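You operate a simulated robot arm through the tools that you are given. There is no shell and no other tool.

You run a simulated two-armed robot. Do the job below in one go: nothing can be reset, and whatever is moved stays where it is left.

Task
Swap the middle conveyor's blue can for the pink one on its shelf.
Fine: belt switch Off first; blue can into the blue bin; then close the row up at the gate with the yellow button and set the switch to Line. Set down upright: blue can.

It is judged by the outcome, as a careful person would: the job done as asked, and still so three seconds after it is handed in. It fails if anything else is knocked over, pushed out of place, dropped, spilled or broken.

Robot
Two 7-joint arms with two-finger parallel grippers on one trunk that stands fixed in place. Base frame: the origin is at the foot of the trunk, x ahead of it, y to its left, z up. Lengths are in mm, angles in rad, forces in N, time in s.
The left shoulder is at [60, 189, 1228], the right one opposite. With the tool pointing down near the work surface each hand reaches from about 100 to 660 mm from the base axis, measured 20 degrees to its own side. Payload 3.43 kg a hand.
Tool frame (each hand has its own): the origin (TCP) lies between the finger pads and is the grasp point; the fingertips stand 30 mm ahead of it; z points along the fingers, y is the line along which they close. Largest opening 94 mm; finger width 28, thickness 10; the body of the gripper, 50 by 96 mm, starts 55 mm behind the TCP.
Orientation is that of the tool frame in the base frame, as a unit quaternion [x, y, z, w]. With the fingers straight down and closing along the base's y, the tool's x points along the base's -x, its y along +y and its z along -z.

Tools
- The arms move only by the tool apply_moves. It takes "left_rows", "right_rows" or both (then of equal length, played together; a hand with none holds still); each is a list of rows, each a list of 6 numbers: the shift along the base's x, y, z in mm, then the turn, a rotation vector about the base's x, y, z in rad. In form: [[dx, dy, dz, wx, wy, wz], ...]. A call has 1 to 20 rows; each row shifts and turns the commanded pose from where the row before left it. "left_fingers" and "right_fingers" are, for a hand that has rows, the opening in per cent of the stroke, from 0 (shut) to 100 (fully open), set as the call begins (left out, the last holds). A row lasts 0.2 s, in which the tool goes at most 50 mm and 0.15 rad; a call with a longer step from one row to the next is refused whole, and so is a gripper value outside its range. A pose out of reach is approached as far as the arm can. The call stops where the force on the tool passes 90 N (or 10 N more than at its start, if that is more) or the arm is blocked; 0.2 s more then pass. Each finger travels about 153 mm/s and halts on what it meets, pressing with about 39 N; the grip force reading is that of the motor and also rises with nothing between the fingers. The clock runs only during rows and for 0.2 s after the last one: add rows that do not move to give the fingers time. It gives the time, the measured TCP pose, the force on the tool (base axes), the opening and the grip force at its end, in the units of the frame above (readings bear some noise), with the torque about the TCP (base axes, N m) and any sound that the robot's microphone picked up.
- Cameras (640 x 400 px; columns grow to the right, rows downward): "scene" is now at [22.3, -3, 1769.8]; the picture's right is [0.07, -1.00, 0.00], its down [-0.86, -0.06, -0.51] and it looks along [0.51, 0.04, -0.86] (base axes); focal length 359 px, centre (320, 200). "left" rides on the left gripper at [76, -14, -102] in its tool frame; the picture's right is [0.18, 0.98, 0.00], its down [-0.75, 0.14, -0.64] and it looks along [-0.63, 0.12, 0.77] (tool axes); focal length 243 px, centre (320, 200). "right" rides on the right gripper at [76, 14, -102] in its tool frame; the picture's right is [-0.18, 0.98, 0.00], its down [-0.75, -0.14, -0.64] and it looks along [-0.63, -0.12, 0.77] (tool axes); focal length 243 px, centre (320, 200). There is no depth. A picture from a camera that has moved, and an enlarged one, comes with that camera's place and axes in the base frame and with its lens. The place of the scene camera against the robot may be out by one fixed shift of up to 25 mm in any direction.
- snapshot(camera): a new picture of that camera. The clock stands still meanwhile.
- slide_trunk(by): slides the trunk up (or, below 0, down) by that many mm; the arms and the scene camera ride with it, the base frame stays. It gives what a move gives, with no picture.
- aim_head(pan, tilt): turns the head with the scene camera to pan (to the left, within 1.501 rad either way) and tilt (down, from -0.506 to 1.204), counted from straight ahead of the robot. It gives what a move gives.
- enlarge(camera, box): a new picture of the part [left, top, right, bottom] of that camera's present view, enlarged. The clock stands still meanwhile.
- close_job(): hands the job in; it is judged then, once.

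Places have to be worked out from the pictures, the camera data and where the tool is seen. Open the grippers and draw the arms clear of the work before you hand the job in, unless the task says otherwise.

The tools are called after ">>>" by a JSON object that holds its "method" and its "body". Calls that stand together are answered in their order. apply_moves: Moves the arms, as the interface text tells. Its arguments: {"type":"object","properties":{"left_rows":{"type":"array","items":{"type":"array","items":{"type":"number"}}},"left_fingers":{"type":"number"},"right_rows":{"type":"array","items":{"type":"array","items":{"type":"number"}}},"right_fingers":{"type":"number"}},"required":[]} The other tools are called the same way: slide_trunk (by) moves the trunk up or down; aim_head (pan, tilt) turns the head that bears the scene camera; snapshot (camera) takes a picture; enlarge (camera, box) takes an enlarged picture of a part of a camera's view; close_job () hands the job in.

At the start:

```text
time: 0.0
left_tool_pos: [355.9, 210.1, 1257.6]
left_ee_rot: [0.0, 1.0, -0.001, 0.0]
left_force: [0.3, -0.2, -0.5]
left_moment: [-0.01, -0.04, 0.01]
left_width: 94.2
left_grip_force: 0.1
right_tool_pos: [438.9, -109.1, 1184.3]
right_ee_rot: [0.0, 1.0, 0.001, 0.0]
right_force: [0.7, 1.5, -0.2]
right_moment: [0.01, 0.0, -0.03]
right_width: 94.1
right_grip_force: 0.0
trunk travel left (down, up): [-900.0, 90.0]
head pan, tilt (commanded): [0.07, 1.035]
```

scene: 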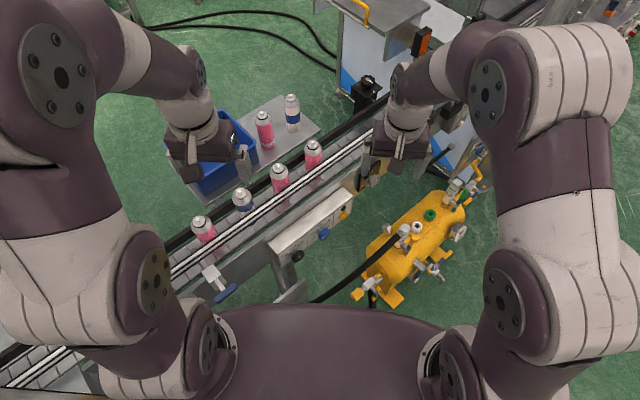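
right: 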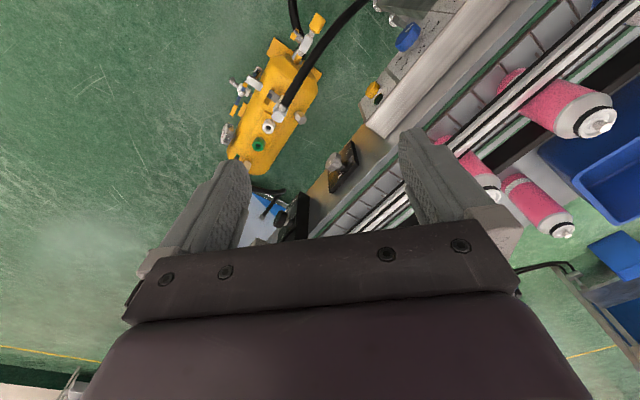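
left: 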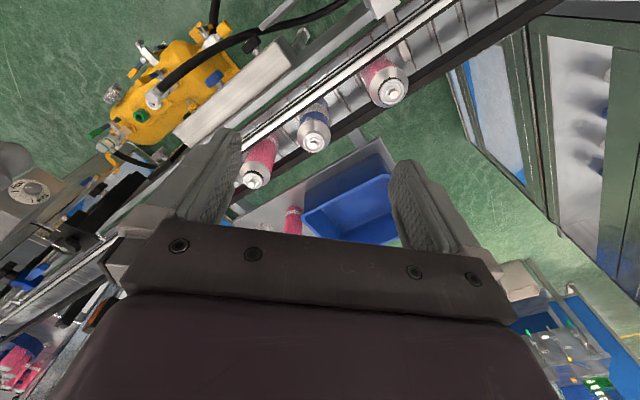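

The scene shows a diagonal conveyor with pink, blue, pink, pink cans, a shelf behind with a blue bin and two cans, and a control panel in front. I'll look at details enlarged first.

>>> {"method": "enlarge", "body": {"camera": "scene", "box": [160, 80, 400, 230]}}

>>> {"method": "enlarge", "body": {"camera": "scene", "box": [160, 180, 400, 330]}}

>>> {"method": "enlarge", "body": {"camera": "left", "box": [160, 0, 480, 200]}}

>>> {"method": "enlarge", "body": {"camera": "right", "box": [320, 0, 640, 200]}}

```text
2.67 times, centred on (280, 155) of scene
camera zoom: at [22.3, -3.0, 1769.8], right [0.07, -1.0, 0.0], down [-0.86, -0.06, -0.51], along [0.51, 0.04, -0.86], focal length 958 px, centre (427, 320)
```

zoom: 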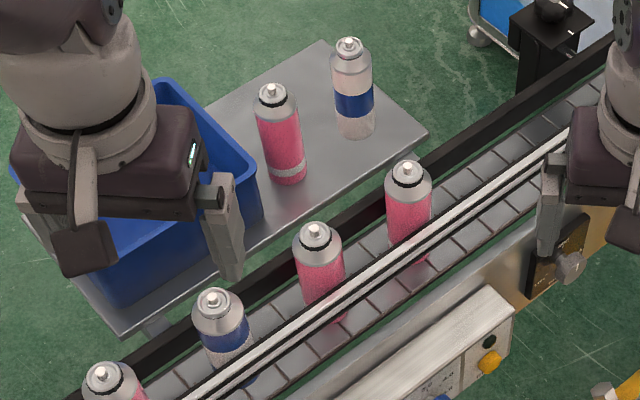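

```text
2.67 times, centred on (280, 255) of scene
camera zoom: at [22.3, -3.0, 1769.8], right [0.07, -1.0, 0.0], down [-0.86, -0.06, -0.51], along [0.51, 0.04, -0.86], focal length 958 px, centre (427, 53)
```

zoom: 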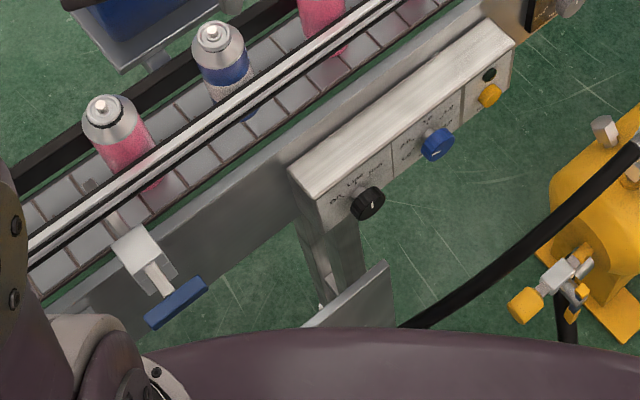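

```text
2.00 times, centred on (320, 100) of left
camera zoom: at [278.3, 195.5, 1359.3], right [-0.18, 0.98, 0.0], down [0.75, 0.14, 0.64], along [0.63, 0.12, -0.77], focal length 485 px, centre (320, 400)
```

zoom: 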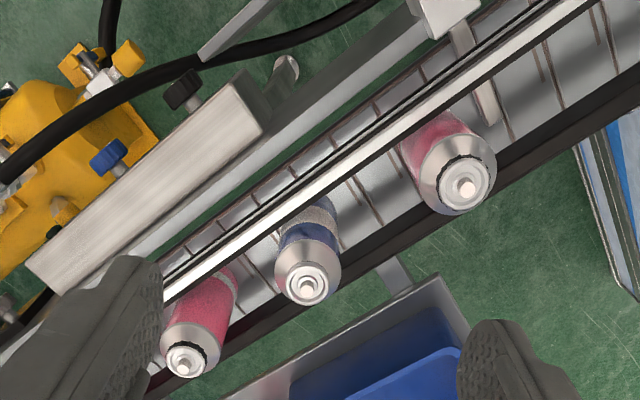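

```text
2.00 times, centred on (480, 100) of right
camera zoom: at [362.6, -94.5, 1287.2], right [0.18, 0.98, 0.0], down [0.75, -0.14, 0.64], along [0.63, -0.12, -0.77], focal length 485 px, centre (0, 400)
```

zoom: 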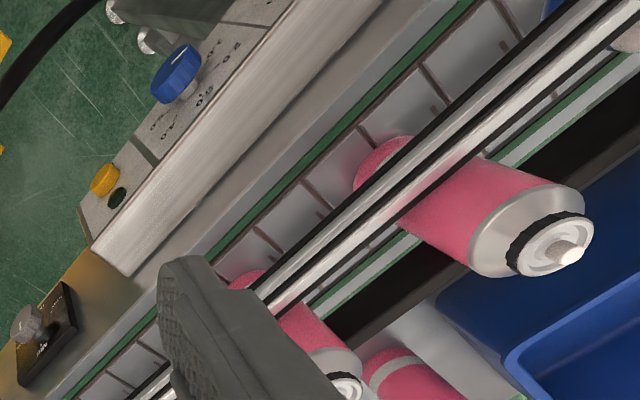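

I'll look around the scene with the head to find which conveyor is the middle one and read the panel labels.

>>> {"method": "aim_head", "body": {"pan": 0.5, "tilt": 0.8}}

>>> {"method": "snapshot", "body": {"camera": "scene"}}

>>> {"method": "aim_head", "body": {"pan": -0.5, "tilt": 0.6}}

>>> {"method": "snapshot", "body": {"camera": "scene"}}

>>> {"method": "aim_head", "body": {"pan": 0.0, "tilt": 0.5}}

>>> {"method": "snapshot", "body": {"camera": "scene"}}

```text
time: 0.9
left_tool_pos: [355.3, 210.1, 1257.6]
left_ee_rot: [0.0, 1.0, 0.0, 0.001]
left_force: [-0.3, 0.8, -0.1]
left_moment: [0.0, 0.02, -0.01]
left_width: 93.9
left_grip_force: 0.0
right_tool_pos: [439.5, -109.1, 1184.7]
right_ee_rot: [0.0, 1.0, 0.0, 0.0]
right_force: [-0.2, 0.9, 0.6]
right_moment: [-0.01, 0.01, 0.05]
right_width: 94.3
right_grip_force: 0.0
trunk travel left (down, up): [-900.0, 90.0]
head pan, tilt (commanded): [0.499, 0.799]
```

```text
taken
camera scene: at [25.9, 30.8, 1787.4], right [0.48, -0.88, 0.0], down [-0.63, -0.34, -0.7], along [0.61, 0.33, -0.72], focal length 359 px, centre (320, 200)
```

scene: 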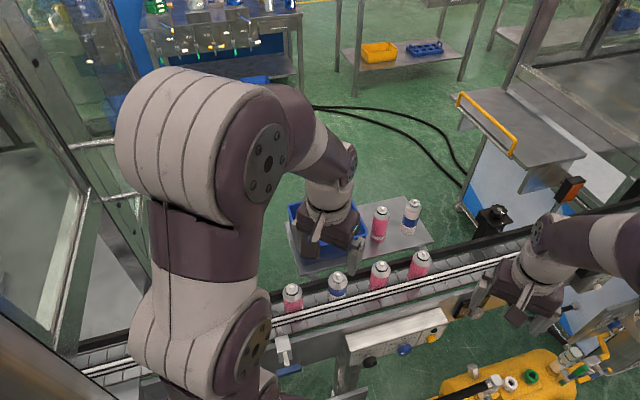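

```text
time: 2.2
left_tool_pos: [354.9, 210.4, 1257.6]
left_ee_rot: [0.0, 1.0, 0.0, 0.0]
left_force: [-1.2, 0.6, 0.1]
left_moment: [-0.02, -0.04, 0.01]
left_width: 94.0
left_grip_force: 0.0
right_tool_pos: [439.3, -107.9, 1185.1]
right_ee_rot: [0.0, 1.0, 0.0, 0.0]
right_force: [0.7, -0.5, -1.3]
right_moment: [0.0, 0.05, 0.0]
right_width: 94.0
right_grip_force: 0.0
trunk travel left (down, up): [-900.0, 90.0]
head pan, tilt (commanded): [-0.499, 0.6]
```

```text
taken
camera scene: at [32.7, -49.9, 1804.3], right [-0.48, -0.88, 0.0], down [-0.5, 0.27, -0.82], along [0.72, -0.39, -0.57], focal length 359 px, centre (320, 200)
```

scene: 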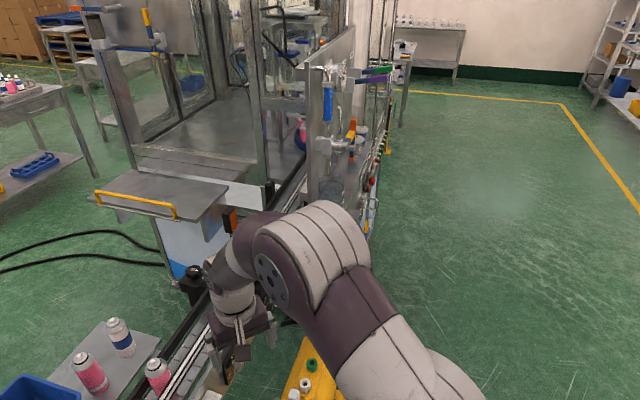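

```text
time: 3.1
left_tool_pos: [354.3, 210.6, 1255.9]
left_ee_rot: [0.0, 1.0, 0.001, 0.0]
left_force: [-0.2, 0.8, -0.7]
left_moment: [0.05, -0.03, -0.03]
left_width: 94.1
left_grip_force: 0.2
right_tool_pos: [439.7, -108.2, 1185.2]
right_ee_rot: [0.0, 1.0, 0.0, 0.0]
right_force: [-0.6, 0.2, 0.9]
right_moment: [-0.01, -0.01, -0.01]
right_width: 94.1
right_grip_force: 0.1
trunk travel left (down, up): [-900.0, 90.0]
head pan, tilt (commanded): [0.0, 0.499]
```

```text
taken
camera scene: at [46.0, -7.8, 1813.4], right [0.0, -1.0, 0.0], down [-0.48, 0.0, -0.88], along [0.88, 0.0, -0.48], focal length 359 px, centre (320, 200)
```

scene: 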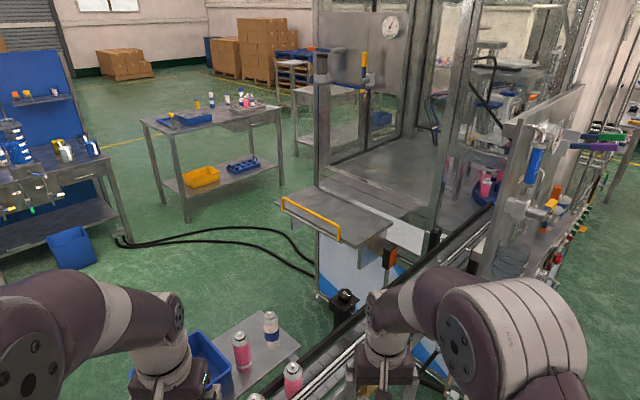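

I'll aim the head back down and enlarge the panel for its labels, and the gate area.

>>> {"method": "aim_head", "body": {"pan": 0.1, "tilt": 1.1}}

>>> {"method": "snapshot", "body": {"camera": "scene"}}

>>> {"method": "enlarge", "body": {"camera": "scene", "box": [260, 170, 360, 232]}}

>>> {"method": "enlarge", "body": {"camera": "scene", "box": [340, 130, 440, 192]}}

>>> {"method": "enlarge", "body": {"camera": "scene", "box": [160, 190, 260, 252]}}

```text
time: 4.1
left_tool_pos: [356.1, 210.6, 1257.0]
left_ee_rot: [-0.001, 1.0, 0.0, -0.001]
left_force: [0.2, -0.9, 0.4]
left_moment: [0.0, 0.01, -0.01]
left_width: 93.8
left_grip_force: 0.1
right_tool_pos: [440.0, -108.8, 1185.3]
right_ee_rot: [0.0, 1.0, 0.0, 0.0]
right_force: [-0.4, 0.5, -0.2]
right_moment: [-0.01, 0.0, 0.02]
right_width: 94.3
right_grip_force: 0.1
trunk travel left (down, up): [-900.0, 90.0]
head pan, tilt (commanded): [0.099, 1.1]
```

```text
taken
camera scene: at [17.9, -1.4, 1765.7], right [0.1, -1.0, 0.0], down [-0.89, -0.09, -0.45], along [0.45, 0.04, -0.89], focal length 359 px, centre (320, 200)
```

scene: 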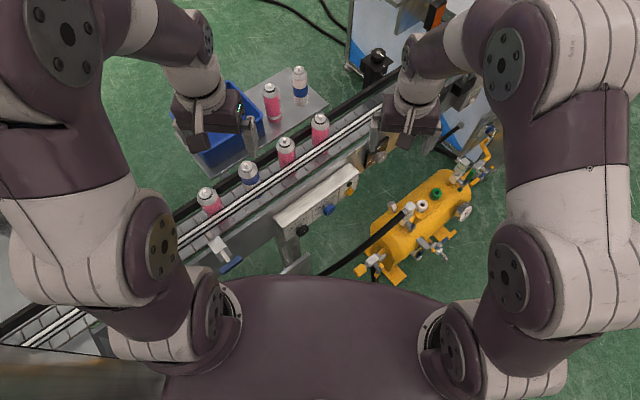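

```text
6.40 times, centred on (310, 201) of scene
camera zoom: at [17.9, -1.4, 1765.7], right [0.1, -1.0, 0.0], down [-0.89, -0.09, -0.45], along [0.45, 0.04, -0.89], focal length 2300 px, centre (384, 194)
```

zoom: 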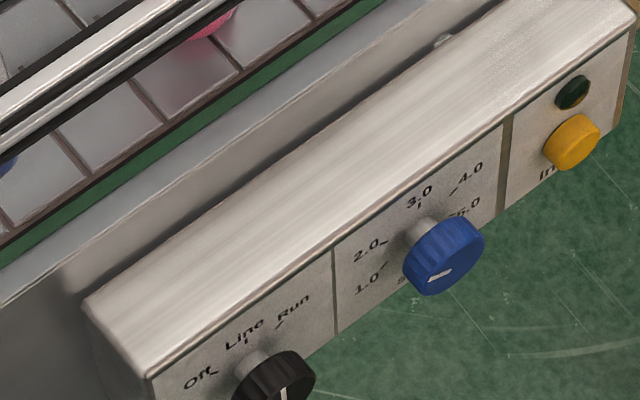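

```text
6.40 times, centred on (390, 161) of scene
camera zoom: at [17.9, -1.4, 1765.7], right [0.1, -1.0, 0.0], down [-0.89, -0.09, -0.45], along [0.45, 0.04, -0.89], focal length 2300 px, centre (-128, 450)
```

zoom: 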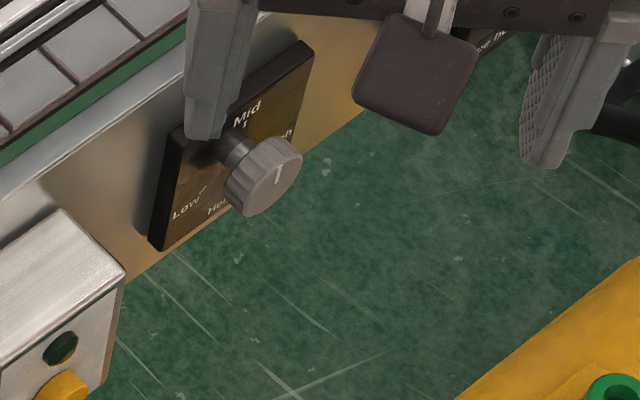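

```text
6.40 times, centred on (210, 221) of scene
camera zoom: at [17.9, -1.4, 1765.7], right [0.1, -1.0, 0.0], down [-0.89, -0.09, -0.45], along [0.45, 0.04, -0.89], focal length 2300 px, centre (1024, 66)
```

zoom: 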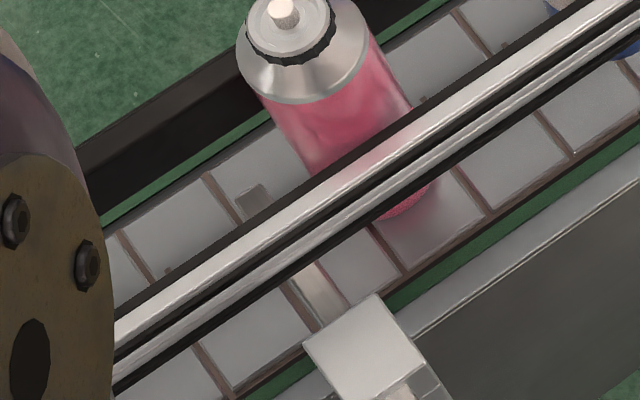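

The panel has a black selector (Off / Line / Run), a blue speed knob and the yellow "Inch" button. I'll bring the right hand back and yaw it to face the panel for a closer look.

>>> {"method": "apply_moves", "body": {"right_rows": [[-20, 8, -14, 0, 0, 0.131], [-20, 8, -14, 0, 0, 0.131], [-20, 8, -14, 0, 0, 0.131], [-20, 8, -14, 0, 0, 0.131], [-20, 8, -14, 0, 0, 0.131], [-20, 8, -14, 0, 0, 0.131]], "right_fingers": 0}}

>>> {"method": "snapshot", "body": {"camera": "right"}}

>>> {"method": "snapshot", "body": {"camera": "scene"}}

```text
time: 5.5
left_tool_pos: [355.4, 210.3, 1255.8]
left_ee_rot: [0.0, 1.0, 0.0, 0.0]
left_force: [-0.4, 0.9, -0.3]
left_moment: [0.03, 0.05, 0.0]
left_width: 94.0
left_grip_force: 0.0
right_tool_pos: [319.1, -59.1, 1099.7]
right_ee_rot: [-0.384, 0.923, 0.001, -0.001]
right_force: [-0.6, 0.0, 0.6]
right_moment: [0.03, 0.0, 0.01]
right_width: 0.2
right_grip_force: 33.1
trunk travel left (down, up): [-900.0, 90.0]
head pan, tilt (commanded): [0.099, 1.1]
```

```text
taken
camera right: at [254.6, -103.6, 1202.7], right [-0.57, 0.82, 0.0], down [0.63, 0.43, 0.64], along [0.53, 0.36, -0.77], focal length 243 px, centre (320, 200)
```

right: 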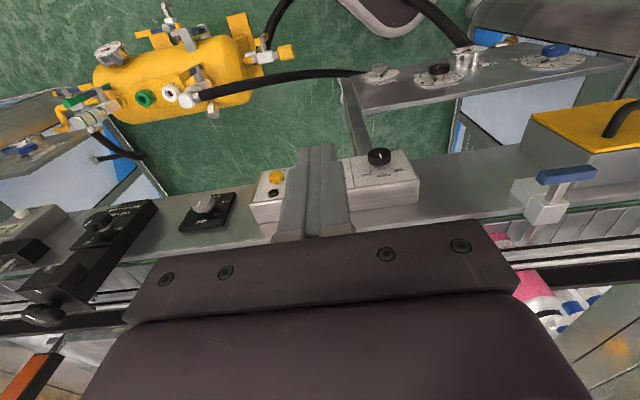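

```text
taken
camera scene: at [17.6, -0.9, 1765.7], right [0.1, -1.0, 0.0], down [-0.89, -0.09, -0.45], along [0.45, 0.04, -0.89], focal length 359 px, centre (320, 200)
```

scene: 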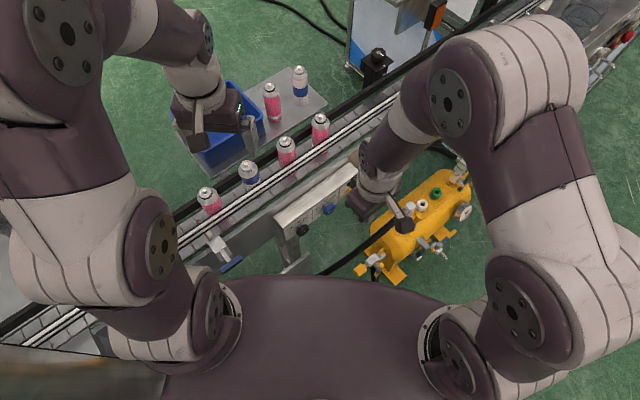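

The picture is upside down but shows the panel; I'll enlarge the controls.

>>> {"method": "enlarge", "body": {"camera": "right", "box": [330, 130, 450, 205]}}

>>> {"method": "enlarge", "body": {"camera": "right", "box": [170, 160, 310, 245]}}

>>> {"method": "enlarge", "body": {"camera": "right", "box": [320, 20, 620, 205]}}

>>> {"method": "enlarge", "body": {"camera": "scene", "box": [260, 170, 360, 280]}}

```text
5.33 times, centred on (390, 168) of right
camera zoom: at [254.6, -103.6, 1202.7], right [-0.57, 0.82, 0.0], down [0.63, 0.43, 0.64], along [0.53, 0.36, -0.77], focal length 1294 px, centre (-53, 373)
```

zoom: 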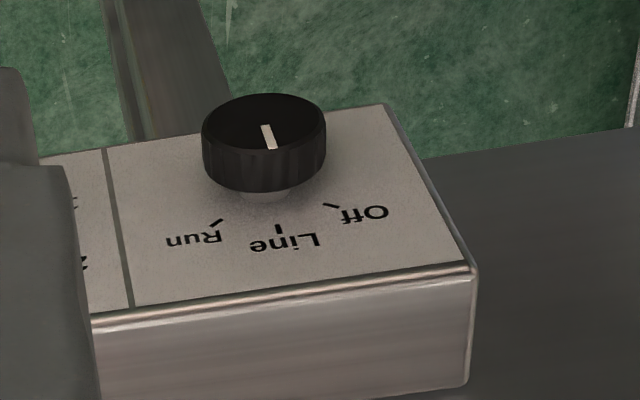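

```text
4.57 times, centred on (240, 202) of right
camera zoom: at [254.6, -103.6, 1202.7], right [-0.57, 0.82, 0.0], down [0.63, 0.43, 0.64], along [0.53, 0.36, -0.77], focal length 1109 px, centre (686, 189)
```

zoom: 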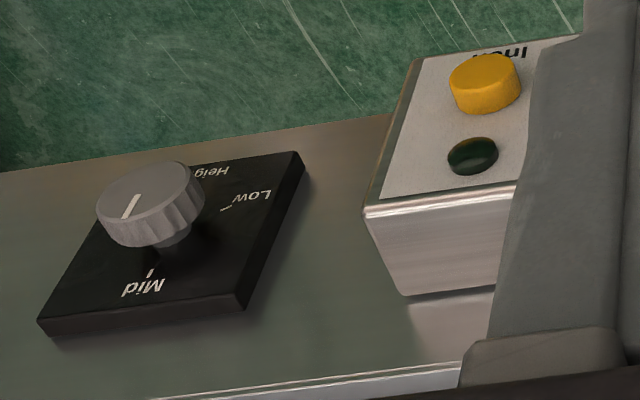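

```text
2.13 times, centred on (470, 112) of right
camera zoom: at [254.6, -103.6, 1202.7], right [-0.57, 0.82, 0.0], down [0.63, 0.43, 0.64], along [0.53, 0.36, -0.77], focal length 518 px, centre (0, 387)
```

zoom: 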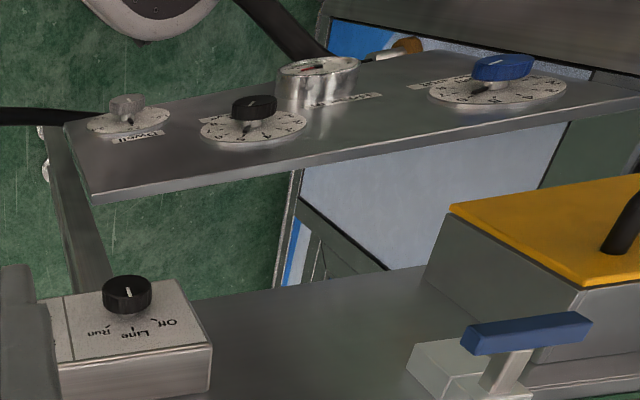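

```text
3.64 times, centred on (310, 225) of scene
camera zoom: at [17.6, -0.9, 1765.7], right [0.1, -1.0, 0.0], down [-0.89, -0.09, -0.45], along [0.45, 0.04, -0.89], focal length 1307 px, centre (356, 109)
```

zoom: 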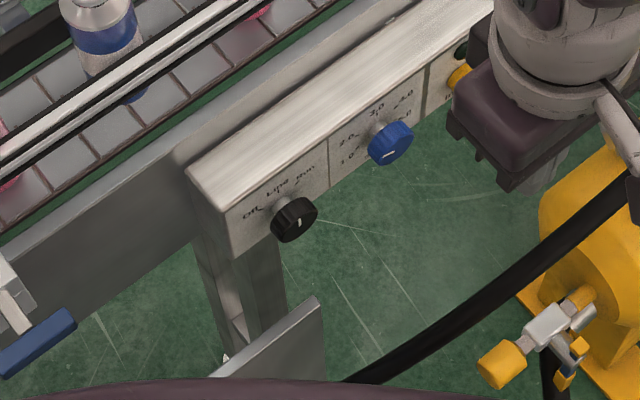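

The switch currently reads Line. Now I'll tilt the left hand forward and draw it back a little to see the shelf, bin and belt row.

>>> {"method": "apply_moves", "body": {"left_rows": [[-20, 10, 8, 0, -0.14, 0], [-20, 10, 8, 0, -0.14, 0], [-20, 10, 8, 0, -0.14, 0], [-20, 10, 8, 0, -0.14, 0], [-20, 10, 8, 0, -0.14, 0]], "left_fingers": 100}}

>>> {"method": "snapshot", "body": {"camera": "left"}}

>>> {"method": "snapshot", "body": {"camera": "scene"}}

```text
time: 6.7
left_tool_pos: [318.2, 279.0, 1285.0]
left_ee_rot: [0.002, 0.953, -0.012, 0.303]
left_force: [-0.3, 0.0, -0.5]
left_moment: [0.02, 0.0, 0.02]
left_width: 94.0
left_grip_force: 0.1
left hand out of reach, approached as far as the arm can: row 3, 4, 5
right_tool_pos: [320.9, -60.2, 1100.7]
right_ee_rot: [-0.382, 0.924, 0.0, 0.0]
right_force: [0.0, -0.1, 1.0]
right_moment: [-0.01, 0.0, -0.01]
right_width: 0.0
right_grip_force: 32.7
trunk travel left (down, up): [-900.0, 90.0]
head pan, tilt (commanded): [0.099, 1.1]
```

```text
taken
camera left: at [194.7, 265.5, 1324.7], right [-0.14, 0.98, -0.13], down [0.24, 0.16, 0.96], along [0.96, 0.1, -0.26], focal length 243 px, centre (320, 200)
```

left: 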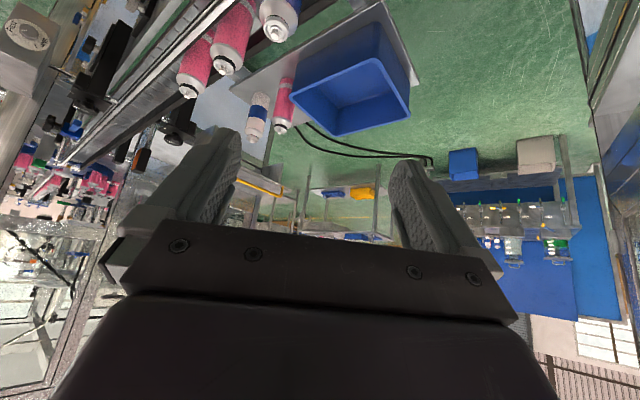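

```text
taken
camera scene: at [17.6, -0.6, 1765.7], right [0.1, -1.0, 0.0], down [-0.89, -0.09, -0.45], along [0.45, 0.04, -0.89], focal length 359 px, centre (320, 200)
```

scene: 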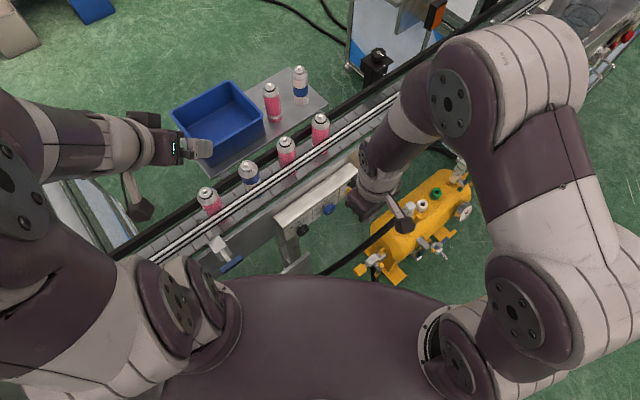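

The bin is empty and unobstructed now. I'll enlarge the row, shelf and bin for coordinates.

>>> {"method": "enlarge", "body": {"camera": "scene", "box": [165, 50, 345, 163]}}

>>> {"method": "enlarge", "body": {"camera": "scene", "box": [170, 110, 350, 222]}}

>>> {"method": "enlarge", "body": {"camera": "left", "box": [120, 0, 440, 200]}}

```text
3.54 times, centred on (255, 106) of scene
camera zoom: at [17.6, -0.6, 1765.7], right [0.1, -1.0, 0.0], down [-0.89, -0.09, -0.45], along [0.45, 0.04, -0.89], focal length 1272 px, centre (550, 531)
```

zoom: 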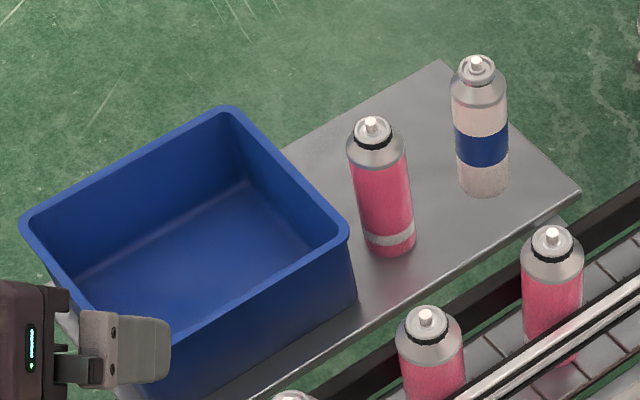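

```text
3.56 times, centred on (260, 166) of scene
camera zoom: at [17.6, -0.6, 1765.7], right [0.1, -1.0, 0.0], down [-0.89, -0.09, -0.45], along [0.45, 0.04, -0.89], focal length 1278 px, centre (533, 321)
```

zoom: 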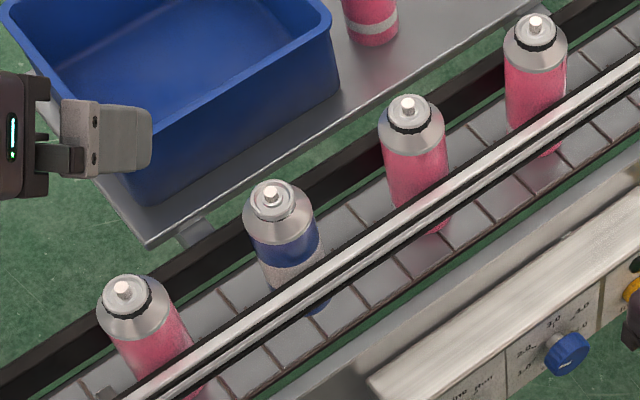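

```text
2.00 times, centred on (280, 100) of left
camera zoom: at [194.7, 265.5, 1324.7], right [-0.14, 0.98, -0.13], down [0.24, 0.16, 0.96], along [0.96, 0.1, -0.26], focal length 485 px, centre (400, 400)
```

zoom: 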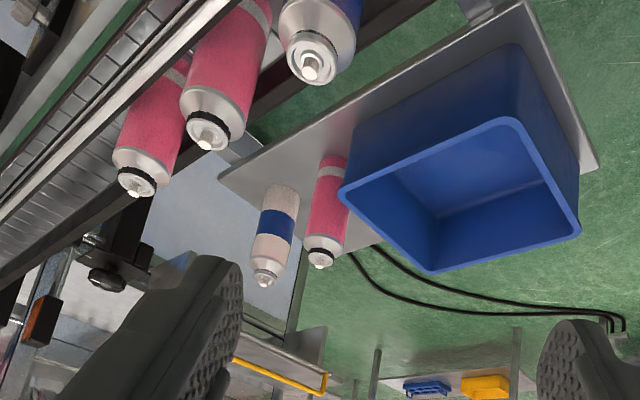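

The knob is judged near (356, 81, 864) on a near-vertical face whose normal is about (0.71, 0.71, 0). I'll start pitching the right hand toward the panel while lowering it, well clear of the panel.

>>> {"method": "apply_moves", "body": {"right_rows": [[-7, 0, -20, 0.0926, -0.0926, 0], [-7, 0, -20, 0.0926, -0.0926, 0], [-7, 0, -20, 0.0926, -0.0926, 0], [-7, 0, -20, 0.0926, -0.0926, 0], [-7, 0, -20, 0.0926, -0.0926, 0], [-7, 0, -20, 0.0926, -0.0926, 0]]}}

>>> {"method": "snapshot", "body": {"camera": "scene"}}

>>> {"method": "snapshot", "body": {"camera": "right"}}

```text
time: 8.1
left_tool_pos: [318.9, 277.9, 1283.8]
left_ee_rot: [0.002, 0.953, -0.012, 0.302]
left_force: [0.2, -0.4, -0.9]
left_moment: [0.0, 0.0, 0.03]
left_width: 93.8
left_grip_force: 0.1
right_tool_pos: [285.9, -48.9, 1023.1]
right_ee_rot: [-0.375, 0.882, 0.145, 0.246]
right_force: [0.8, -0.1, -0.4]
right_moment: [0.0, 0.01, -0.03]
right_width: 0.0
right_grip_force: 33.0
right hand out of reach, approached as far as the arm can: row 2, 3, 4, 6
trunk travel left (down, up): [-900.0, 90.0]
head pan, tilt (commanded): [0.099, 1.1]
```

```text
taken
camera scene: at [19.8, -0.9, 1765.7], right [0.1, -1.0, 0.0], down [-0.89, -0.09, -0.45], along [0.45, 0.04, -0.89], focal length 359 px, centre (320, 200)
```

scene: 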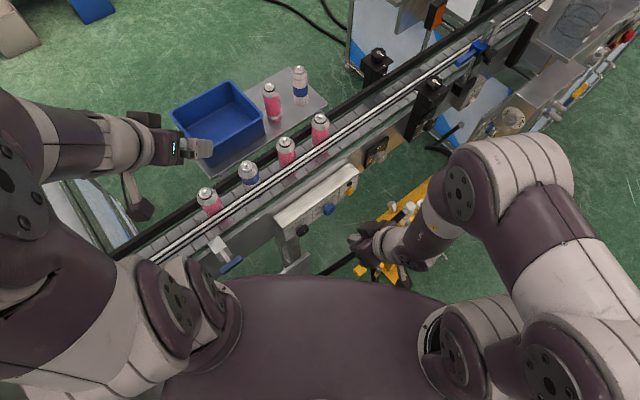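

```text
taken
camera right: at [195.7, -129.0, 1067.5], right [-0.61, 0.77, 0.17], down [0.35, 0.07, 0.94], along [0.71, 0.63, -0.31], focal length 243 px, centre (320, 200)
```

right: 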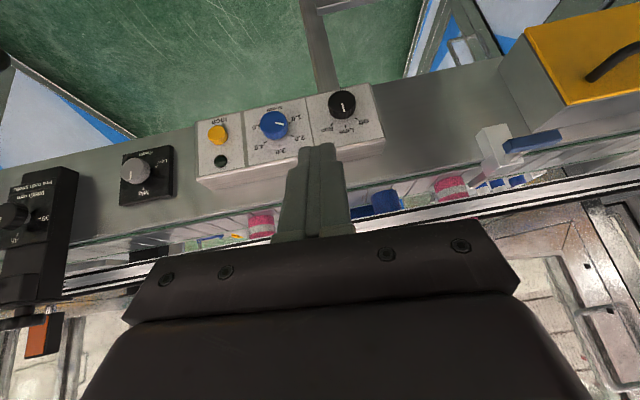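

The reach limit there was from being too close to the shoulder; near the knob itself a 45° pitch should work. I'll enlarge the panel view, then move in front of the black switch at a standoff.

>>> {"method": "enlarge", "body": {"camera": "right", "box": [180, 70, 400, 200]}}

>>> {"method": "apply_moves", "body": {"right_rows": [[7, 18, -5, 0, 0, 0], [7, 18, -5, 0, 0, 0], [7, 18, -5, 0, 0, 0], [7, 18, -5, 0, 0, 0], [7, 18, -5, 0, 0, 0], [0, 0, 0, 0, 0, 0]], "right_fingers": 65}}

>>> {"method": "snapshot", "body": {"camera": "right"}}

>>> {"method": "snapshot", "body": {"camera": "scene"}}

```text
2.91 times, centred on (290, 135) of right
camera zoom: at [195.7, -129.0, 1067.5], right [-0.61, 0.77, 0.17], down [0.35, 0.07, 0.94], along [0.71, 0.63, -0.31], focal length 706 px, centre (407, 389)
```

zoom: 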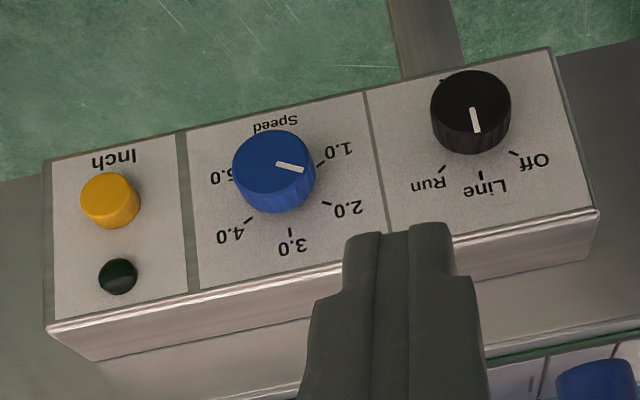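

```text
time: 9.5
left_tool_pos: [316.5, 279.1, 1284.3]
left_ee_rot: [0.002, 0.953, -0.012, 0.302]
left_force: [0.0, -0.2, -0.1]
left_moment: [-0.01, -0.01, 0.01]
left_width: 94.1
left_grip_force: 0.0
right_tool_pos: [318.4, 40.0, 997.0]
right_ee_rot: [-0.376, 0.881, 0.144, 0.248]
right_force: [-0.1, 0.4, 0.1]
right_moment: [-0.01, -0.01, 0.01]
right_width: 61.3
right_grip_force: 0.1
trunk travel left (down, up): [-900.0, 90.0]
head pan, tilt (commanded): [0.099, 1.1]
```

```text
taken
camera right: at [228.3, -40.8, 1040.3], right [-0.61, 0.77, 0.17], down [0.34, 0.07, 0.94], along [0.71, 0.63, -0.3], focal length 243 px, centre (320, 200)
```

right: 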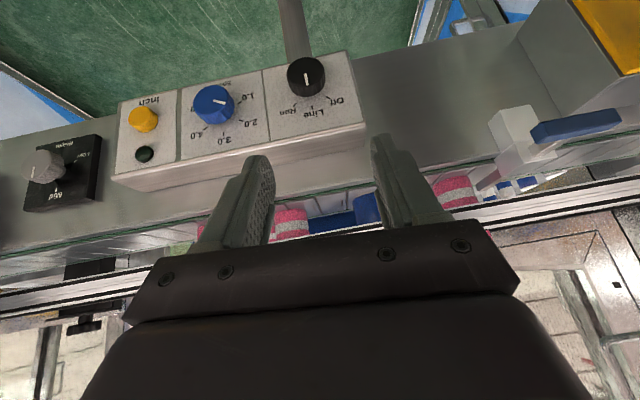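

```text
taken
camera scene: at [17.4, -1.9, 1765.7], right [0.1, -1.0, 0.0], down [-0.89, -0.09, -0.45], along [0.45, 0.05, -0.89], focal length 359 px, centre (320, 200)
```

scene: 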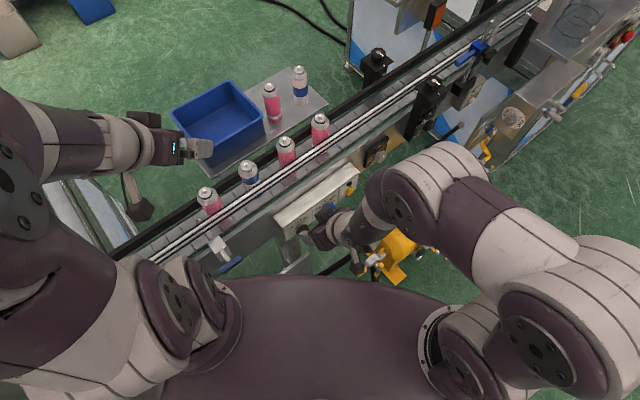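

The knob triangulates to about (358, 83, 860) with its mark on Line. I'll square the hand up (45° pitch, rolled 0.6 rad clockwise so I can turn counter-clockwise) at a 70 mm standoff.

>>> {"method": "apply_moves", "body": {"right_rows": [[3.2, -3.7, -12, 0.051, -0.095, -0.024], [3.2, -3.7, -12, 0.051, -0.095, -0.024], [3.2, -3.7, -12, 0.0849, 0.0849, 0], [3.2, -3.7, -12, 0.0849, 0.0849, 0], [3.2, -3.7, -12, 0.0849, 0.0849, 0], [3.2, -3.7, -12, 0.0849, 0.0849, 0], [3.4, -3.4, -12, 0.0849, 0.0849, 0]]}}

>>> {"method": "snapshot", "body": {"camera": "right"}}

>>> {"method": "snapshot", "body": {"camera": "scene"}}

```text
time: 11.1
left_tool_pos: [318.4, 277.4, 1285.6]
left_ee_rot: [0.003, 0.953, -0.012, 0.303]
left_force: [0.4, -0.2, 0.1]
left_moment: [0.0, -0.02, 0.02]
left_width: 93.9
left_grip_force: 0.0
right_tool_pos: [373.9, 39.9, 928.1]
right_ee_rot: [-0.226, 0.856, 0.413, 0.213]
right_force: [0.1, 0.3, 0.3]
right_moment: [-0.01, 0.01, 0.0]
right_width: 61.2
right_grip_force: 0.1
right hand out of reach, approached as far as the arm can: row 1, 2
trunk travel left (down, up): [-900.0, 90.0]
head pan, tilt (commanded): [0.099, 1.1]
```

```text
taken
camera right: at [284.7, -51.1, 952.2], right [-0.4, 0.59, 0.7], down [0.57, -0.44, 0.69], along [0.71, 0.68, -0.16], focal length 243 px, centre (320, 200)
```

right: 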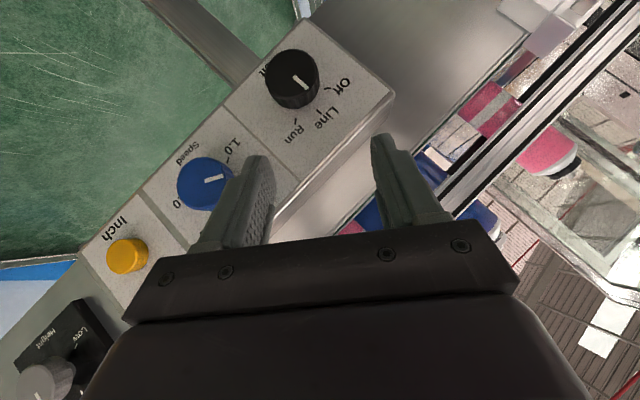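

```text
taken
camera scene: at [19.0, -2.0, 1765.7], right [0.1, -1.0, 0.0], down [-0.89, -0.09, -0.45], along [0.45, 0.05, -0.89], focal length 359 px, centre (320, 200)
```

scene: 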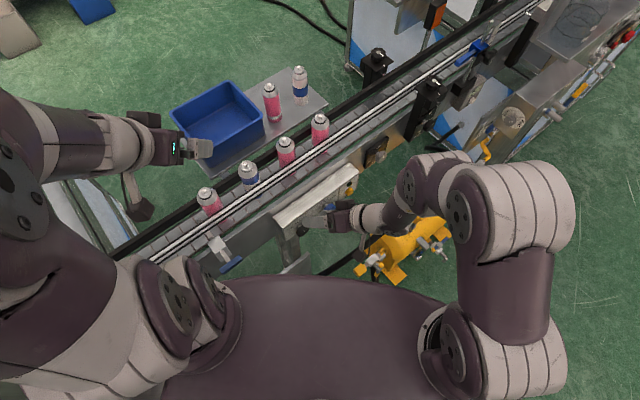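

Orientation is right now. I'll enlarge this view to fix the knob centre before closing in.

>>> {"method": "enlarge", "body": {"camera": "right", "box": [230, 30, 390, 130]}}

```text
4.00 times, centred on (310, 80) of right
camera zoom: at [284.7, -51.1, 952.2], right [-0.4, 0.59, 0.7], down [0.57, -0.44, 0.69], along [0.71, 0.68, -0.16], focal length 970 px, centre (360, 680)
```

zoom: 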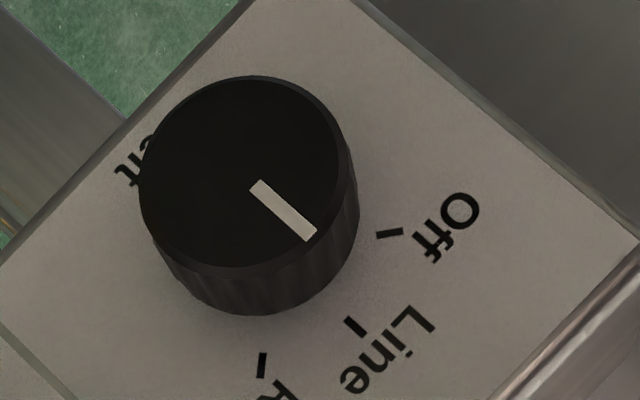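

The ticks are 45° apart, so Off is 0.785 rad counter-clockwise. The knob face centre refines to (360, 88, 853); I'll line up 70 mm back along the tool axis and check.

>>> {"method": "apply_moves", "body": {"right_rows": [[-16, -12, -13, 0, 0, 0], [-15.7, -12, -12.5, 0, 0, 0], [0, 0, 0, 0, 0, 0]], "right_fingers": 65}}

>>> {"method": "snapshot", "body": {"camera": "right"}}

```text
time: 11.9
left_tool_pos: [318.1, 279.6, 1284.6]
left_ee_rot: [0.003, 0.953, -0.012, 0.303]
left_force: [-0.6, -0.8, -0.2]
left_moment: [-0.03, 0.01, -0.02]
left_width: 94.1
left_grip_force: 0.0
right_tool_pos: [343.8, 15.0, 903.2]
right_ee_rot: [-0.226, 0.856, 0.412, 0.213]
right_force: [0.4, 0.5, -0.6]
right_moment: [-0.01, -0.04, -0.02]
right_width: 61.0
right_grip_force: 0.1
trunk travel left (down, up): [-900.0, 90.0]
head pan, tilt (commanded): [0.099, 1.1]
```

```text
taken
camera right: at [255.2, -74.5, 927.4], right [-0.41, 0.59, 0.7], down [0.57, -0.43, 0.7], along [0.71, 0.68, -0.16], focal length 243 px, centre (320, 200)
```

right: 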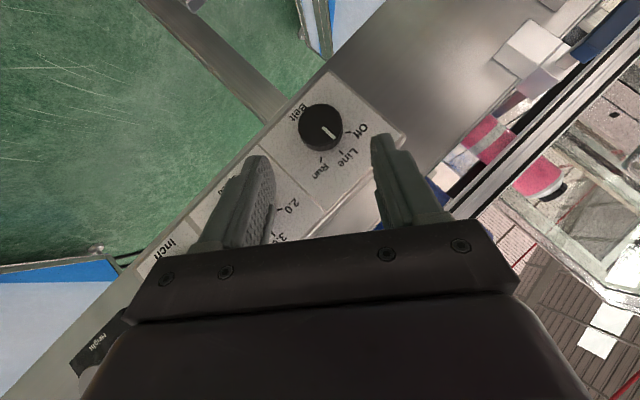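

The knob sits centred between the fingers and the position checks out at (360.5, 87.5, 854). I'll advance 70 mm along the tool axis.

>>> {"method": "apply_moves", "body": {"right_rows": [[2.2, 11.4, -7.8, 0, 0, 0], [2.2, 11.4, -7.8, 0, 0, 0], [2.2, 11.4, -7.8, 0, 0, 0], [2.2, 11.4, -7.8, 0, 0, 0], [2.1, 11.4, -8, 0, 0, 0], [0, 0, 0, 0, 0, 0]]}}

>>> {"method": "snapshot", "body": {"camera": "right"}}

```text
time: 13.3
left_tool_pos: [316.3, 278.0, 1284.1]
left_ee_rot: [0.003, 0.953, -0.012, 0.304]
left_force: [0.2, 1.0, 0.0]
left_moment: [0.03, -0.02, -0.02]
left_width: 94.3
left_grip_force: 0.0
right_tool_pos: [352.6, 72.5, 862.9]
right_ee_rot: [-0.226, 0.857, 0.412, 0.213]
right_force: [1.6, -0.1, -0.3]
right_moment: [-0.01, -0.01, 0.01]
right_width: 61.0
right_grip_force: 0.1
trunk travel left (down, up): [-900.0, 90.0]
head pan, tilt (commanded): [0.099, 1.1]
```

```text
taken
camera right: at [263.8, -17.8, 888.0], right [-0.4, 0.59, 0.7], down [0.57, -0.44, 0.69], along [0.71, 0.68, -0.16], focal length 243 px, centre (320, 200)
```

right: 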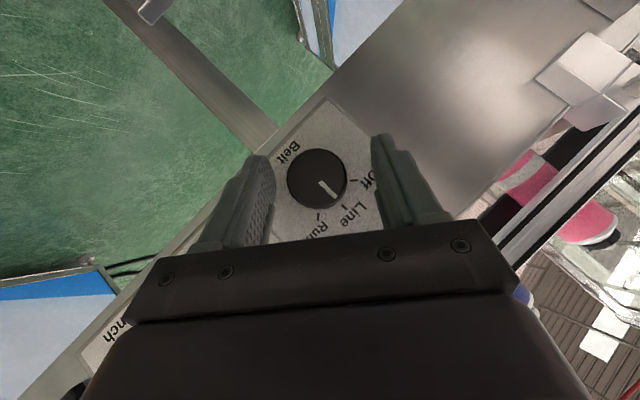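

The fingers straddle the knob without contact. I'll close on it.

>>> {"method": "apply_moves", "body": {"right_rows": [[0, 0, 0, 0, 0, 0], [0, 0, 0, 0, 0, 0], [0, 0, 0, 0, 0, 0]], "right_fingers": 20}}

>>> {"method": "snapshot", "body": {"camera": "right"}}

```text
time: 14.1
left_tool_pos: [320.8, 276.1, 1283.8]
left_ee_rot: [0.003, 0.953, -0.012, 0.302]
left_force: [-0.3, 0.4, 0.0]
left_moment: [0.0, 0.0, 0.01]
left_width: 94.0
left_grip_force: 0.0
right_tool_pos: [355.1, 70.6, 862.2]
right_ee_rot: [-0.224, 0.857, 0.412, 0.212]
right_force: [11.0, -12.8, -19.4]
right_moment: [-0.18, -0.13, -0.88]
right_width: 35.6
right_grip_force: 44.8
trunk travel left (down, up): [-900.0, 90.0]
head pan, tilt (commanded): [0.099, 1.1]
```

```text
taken
camera right: at [265.7, -19.5, 886.9], right [-0.4, 0.59, 0.7], down [0.57, -0.44, 0.69], along [0.71, 0.68, -0.16], focal length 243 px, centre (320, 200)
```

right: 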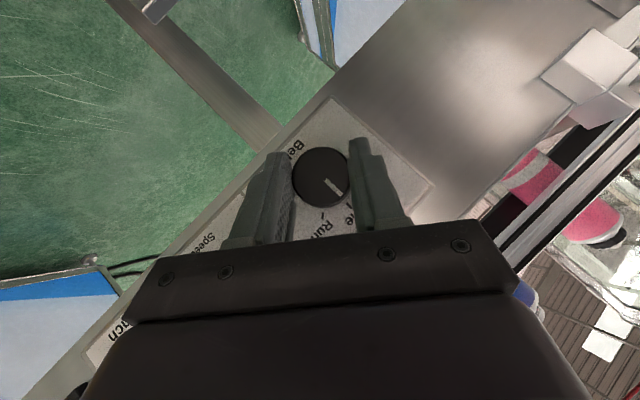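

Gripped at 35.6 mm with a small sideways preload. I'll centre the hand on the knob, then rotate it 0.785 rad counter-clockwise about the knob axis.

>>> {"method": "apply_moves", "body": {"right_rows": [[1.9, -1.8, -2, 0, 0, 0], [-0.88, 0.88, 0.83, -0.0926, -0.0926, 0], [-0.94, 0.94, 0.66, -0.0926, -0.0926, 0], [-1.0, 1.0, 0.48, -0.0926, -0.0926, 0], [-1.04, 1.04, 0.3, -0.0926, -0.0926, 0], [-1.07, 1.07, 0.1, -0.0926, -0.0926, 0], [-1.04, 1.04, -0.1, -0.0926, -0.0926, 0], [0, 0, 0, 0, 0, 0]]}}

>>> {"method": "snapshot", "body": {"camera": "right"}}

```text
time: 15.9
left_tool_pos: [310.4, 283.3, 1285.7]
left_ee_rot: [0.001, 0.952, -0.014, 0.306]
left_force: [0.0, 0.5, 0.1]
left_moment: [0.0, -0.03, 0.02]
left_width: 93.6
left_grip_force: 0.1
right_tool_pos: [350.8, 74.3, 863.0]
right_ee_rot: [-0.351, 0.858, 0.173, 0.332]
right_force: [-47.3, 44.5, -3.4]
right_moment: [0.75, 0.02, 0.67]
right_width: 35.8
right_grip_force: 44.8
right hand out of reach, approached as far as the arm can: row 6, 7
trunk travel left (down, up): [-900.0, 90.0]
head pan, tilt (commanded): [0.099, 1.1]
```

```text
taken
camera right: at [253.8, -7.5, 885.4], right [-0.61, 0.77, 0.19], down [0.21, -0.07, 0.97], along [0.77, 0.63, -0.12], focal length 243 px, centre (320, 200)
```

right: 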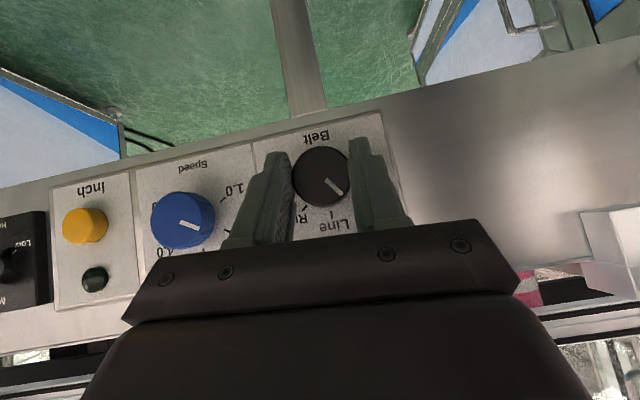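

The knob turned about 34° before the wrist hit its limit (65 N side load). I'll release, look at the pointer, then re-grip with more roll.

>>> {"method": "apply_moves", "body": {"right_rows": [[0, 0, 0, 0, 0, 0], [0, 0, 0, 0, 0, 0]], "right_fingers": 65}}

>>> {"method": "enlarge", "body": {"camera": "right", "box": [220, 100, 420, 225]}}

```text
time: 16.5
left_tool_pos: [314.7, 280.6, 1285.3]
left_ee_rot: [0.002, 0.953, -0.013, 0.304]
left_force: [-0.2, 0.6, 0.2]
left_moment: [-0.02, -0.01, 0.03]
left_width: 94.1
left_grip_force: 0.0
right_tool_pos: [355.9, 71.5, 864.5]
right_ee_rot: [-0.347, 0.859, 0.174, 0.333]
right_force: [0.1, -0.6, 0.2]
right_moment: [-0.01, -0.02, -0.01]
right_width: 61.2
right_grip_force: 0.1
trunk travel left (down, up): [-900.0, 90.0]
head pan, tilt (commanded): [0.099, 1.1]
```

```text
3.20 times, centred on (320, 162) of right
camera zoom: at [257.8, -9.5, 885.0], right [-0.6, 0.78, 0.2], down [0.22, -0.08, 0.97], along [0.77, 0.63, -0.12], focal length 776 px, centre (320, 320)
```

zoom: 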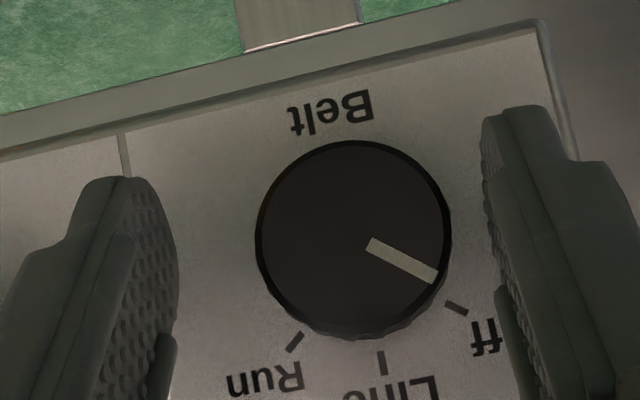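

The pointer now lines up with the Off tick (it snapped to the detent). I'll back the right hand off along its axis and verify.

>>> {"method": "apply_moves", "body": {"right_rows": [[-6, -8, 10, 0.02, 0.02, 0], [-6, -10, 10, 0.04, 0.04, 0], [-6, -14, 10, 0.04, 0.04, 0], [-3, -20, 10, 0.04, 0.04, 0], [0, -20, 10, 0.04, 0.04, 0], [0, 0, 0, 0, 0, 0]]}}

>>> {"method": "snapshot", "body": {"camera": "right"}}

>>> {"method": "enlarge", "body": {"camera": "scene", "box": [260, 180, 360, 242]}}

```text
time: 17.9
left_tool_pos: [318.3, 278.0, 1284.6]
left_ee_rot: [0.003, 0.953, -0.013, 0.303]
left_force: [1.1, 0.0, -0.6]
left_moment: [0.0, 0.0, -0.01]
left_width: 94.1
left_grip_force: 0.1
right_tool_pos: [336.6, -1.1, 912.6]
right_ee_rot: [-0.298, 0.867, 0.282, 0.282]
right_force: [0.4, -0.2, 0.5]
right_moment: [0.0, 0.01, -0.02]
right_width: 61.1
right_grip_force: 0.0
trunk travel left (down, up): [-900.0, 90.0]
head pan, tilt (commanded): [0.099, 1.1]
```

```text
taken
camera right: at [241.5, -86.4, 936.4], right [-0.54, 0.72, 0.44], down [0.39, -0.25, 0.89], along [0.75, 0.65, -0.14], focal length 243 px, centre (320, 200)
```

right: 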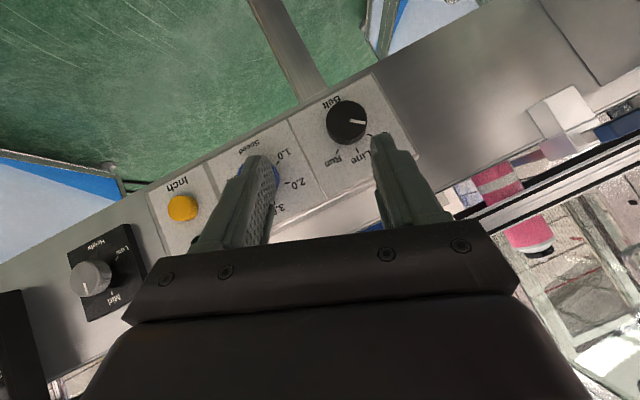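

```text
6.40 times, centred on (310, 211) of scene
camera zoom: at [18.0, -1.0, 1765.7], right [0.1, -1.0, 0.0], down [-0.89, -0.09, -0.45], along [0.45, 0.04, -0.89], focal length 2300 px, centre (384, 130)
```

zoom: 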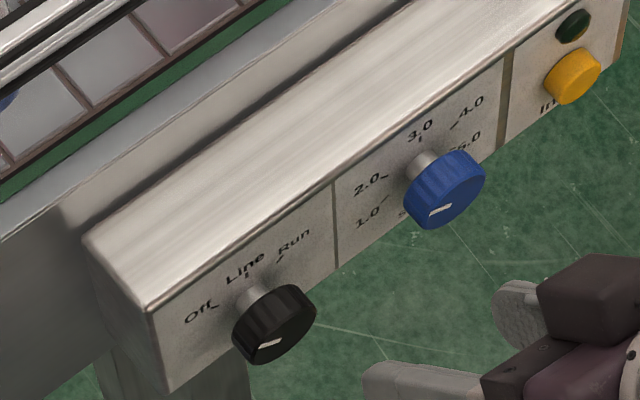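

The switch is at Off. Now I'll move the right hand aside and bring the left hand upright, yawed 45° to match the belt, on the robot side of the blue can for a close look.

>>> {"method": "apply_moves", "body": {"left_rows": [[0, -10, -8, 0, 0.08, 0.1], [0, -20, -13, 0, 0.08, 0.1], [0, -20, -13, 0, 0.08, 0.1], [0, -20, -13, 0, 0.08, 0.1], [0, -20, -13, 0, 0.08, 0.1], [0, -20, -13, 0, 0.08, 0.1], [0, -20, -13, 0, 0.08, 0.1], [0, -20, -13, 0, 0.06, 0.085]], "right_rows": [[0, -10, 5, 0, 0, 0], [0, -10, 5, 0, 0, 0], [0, -10, 5, 0, 0, 0], [0, -10, 5, 0, 0, 0], [0, -10, 5, 0, 0, 0], [0, -10, 5, 0, 0, 0], [0, -10, 5, 0, 0, 0], [0, -10, 5, 0, 0, 0]], "left_fingers": 100, "right_fingers": 0}}

>>> {"method": "snapshot", "body": {"camera": "left"}}

>>> {"method": "snapshot", "body": {"camera": "scene"}}

```text
time: 19.7
left_tool_pos: [316.5, 139.5, 1194.8]
left_ee_rot: [-0.337, 0.938, 0.087, 0.006]
left_force: [-0.7, -0.1, 0.5]
left_moment: [0.0, -0.01, -0.02]
left_width: 94.0
left_grip_force: 0.0
left hand out of reach, approached as far as the arm can: row 2, 3
right_tool_pos: [337.6, -82.6, 953.0]
right_ee_rot: [-0.297, 0.867, 0.281, 0.284]
right_force: [0.1, -0.3, -0.2]
right_moment: [-0.01, 0.03, -0.05]
right_width: 0.0
right_grip_force: 33.1
trunk travel left (down, up): [-900.0, 90.0]
head pan, tilt (commanded): [0.099, 1.1]
```

```text
taken
camera left: at [269.8, 62.6, 1287.9], right [-0.76, 0.63, 0.14], down [0.52, 0.47, 0.71], along [0.38, 0.62, -0.69], focal length 243 px, centre (320, 200)
```

left: 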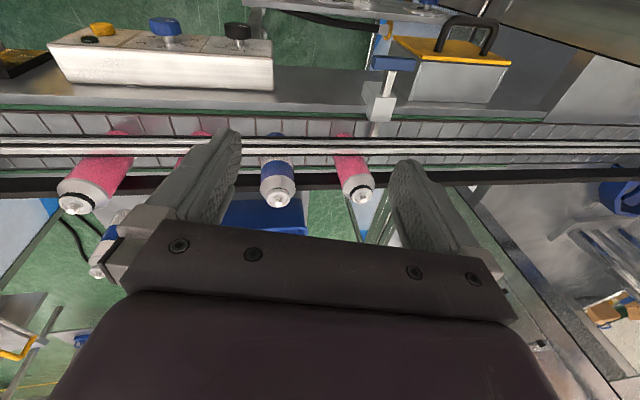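

```text
taken
camera scene: at [18.8, -2.7, 1765.7], right [0.1, -1.0, 0.0], down [-0.89, -0.09, -0.45], along [0.45, 0.05, -0.89], focal length 359 px, centre (320, 200)
```

scene: 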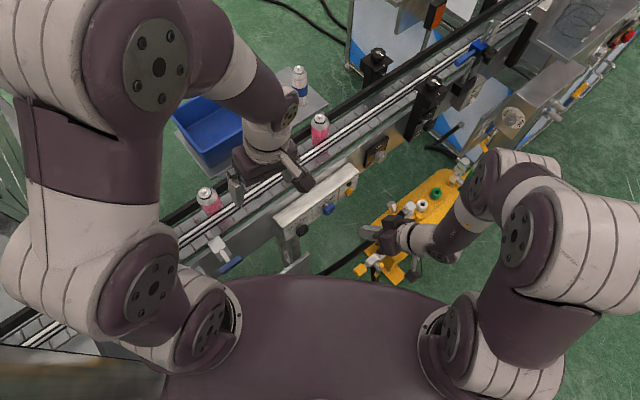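

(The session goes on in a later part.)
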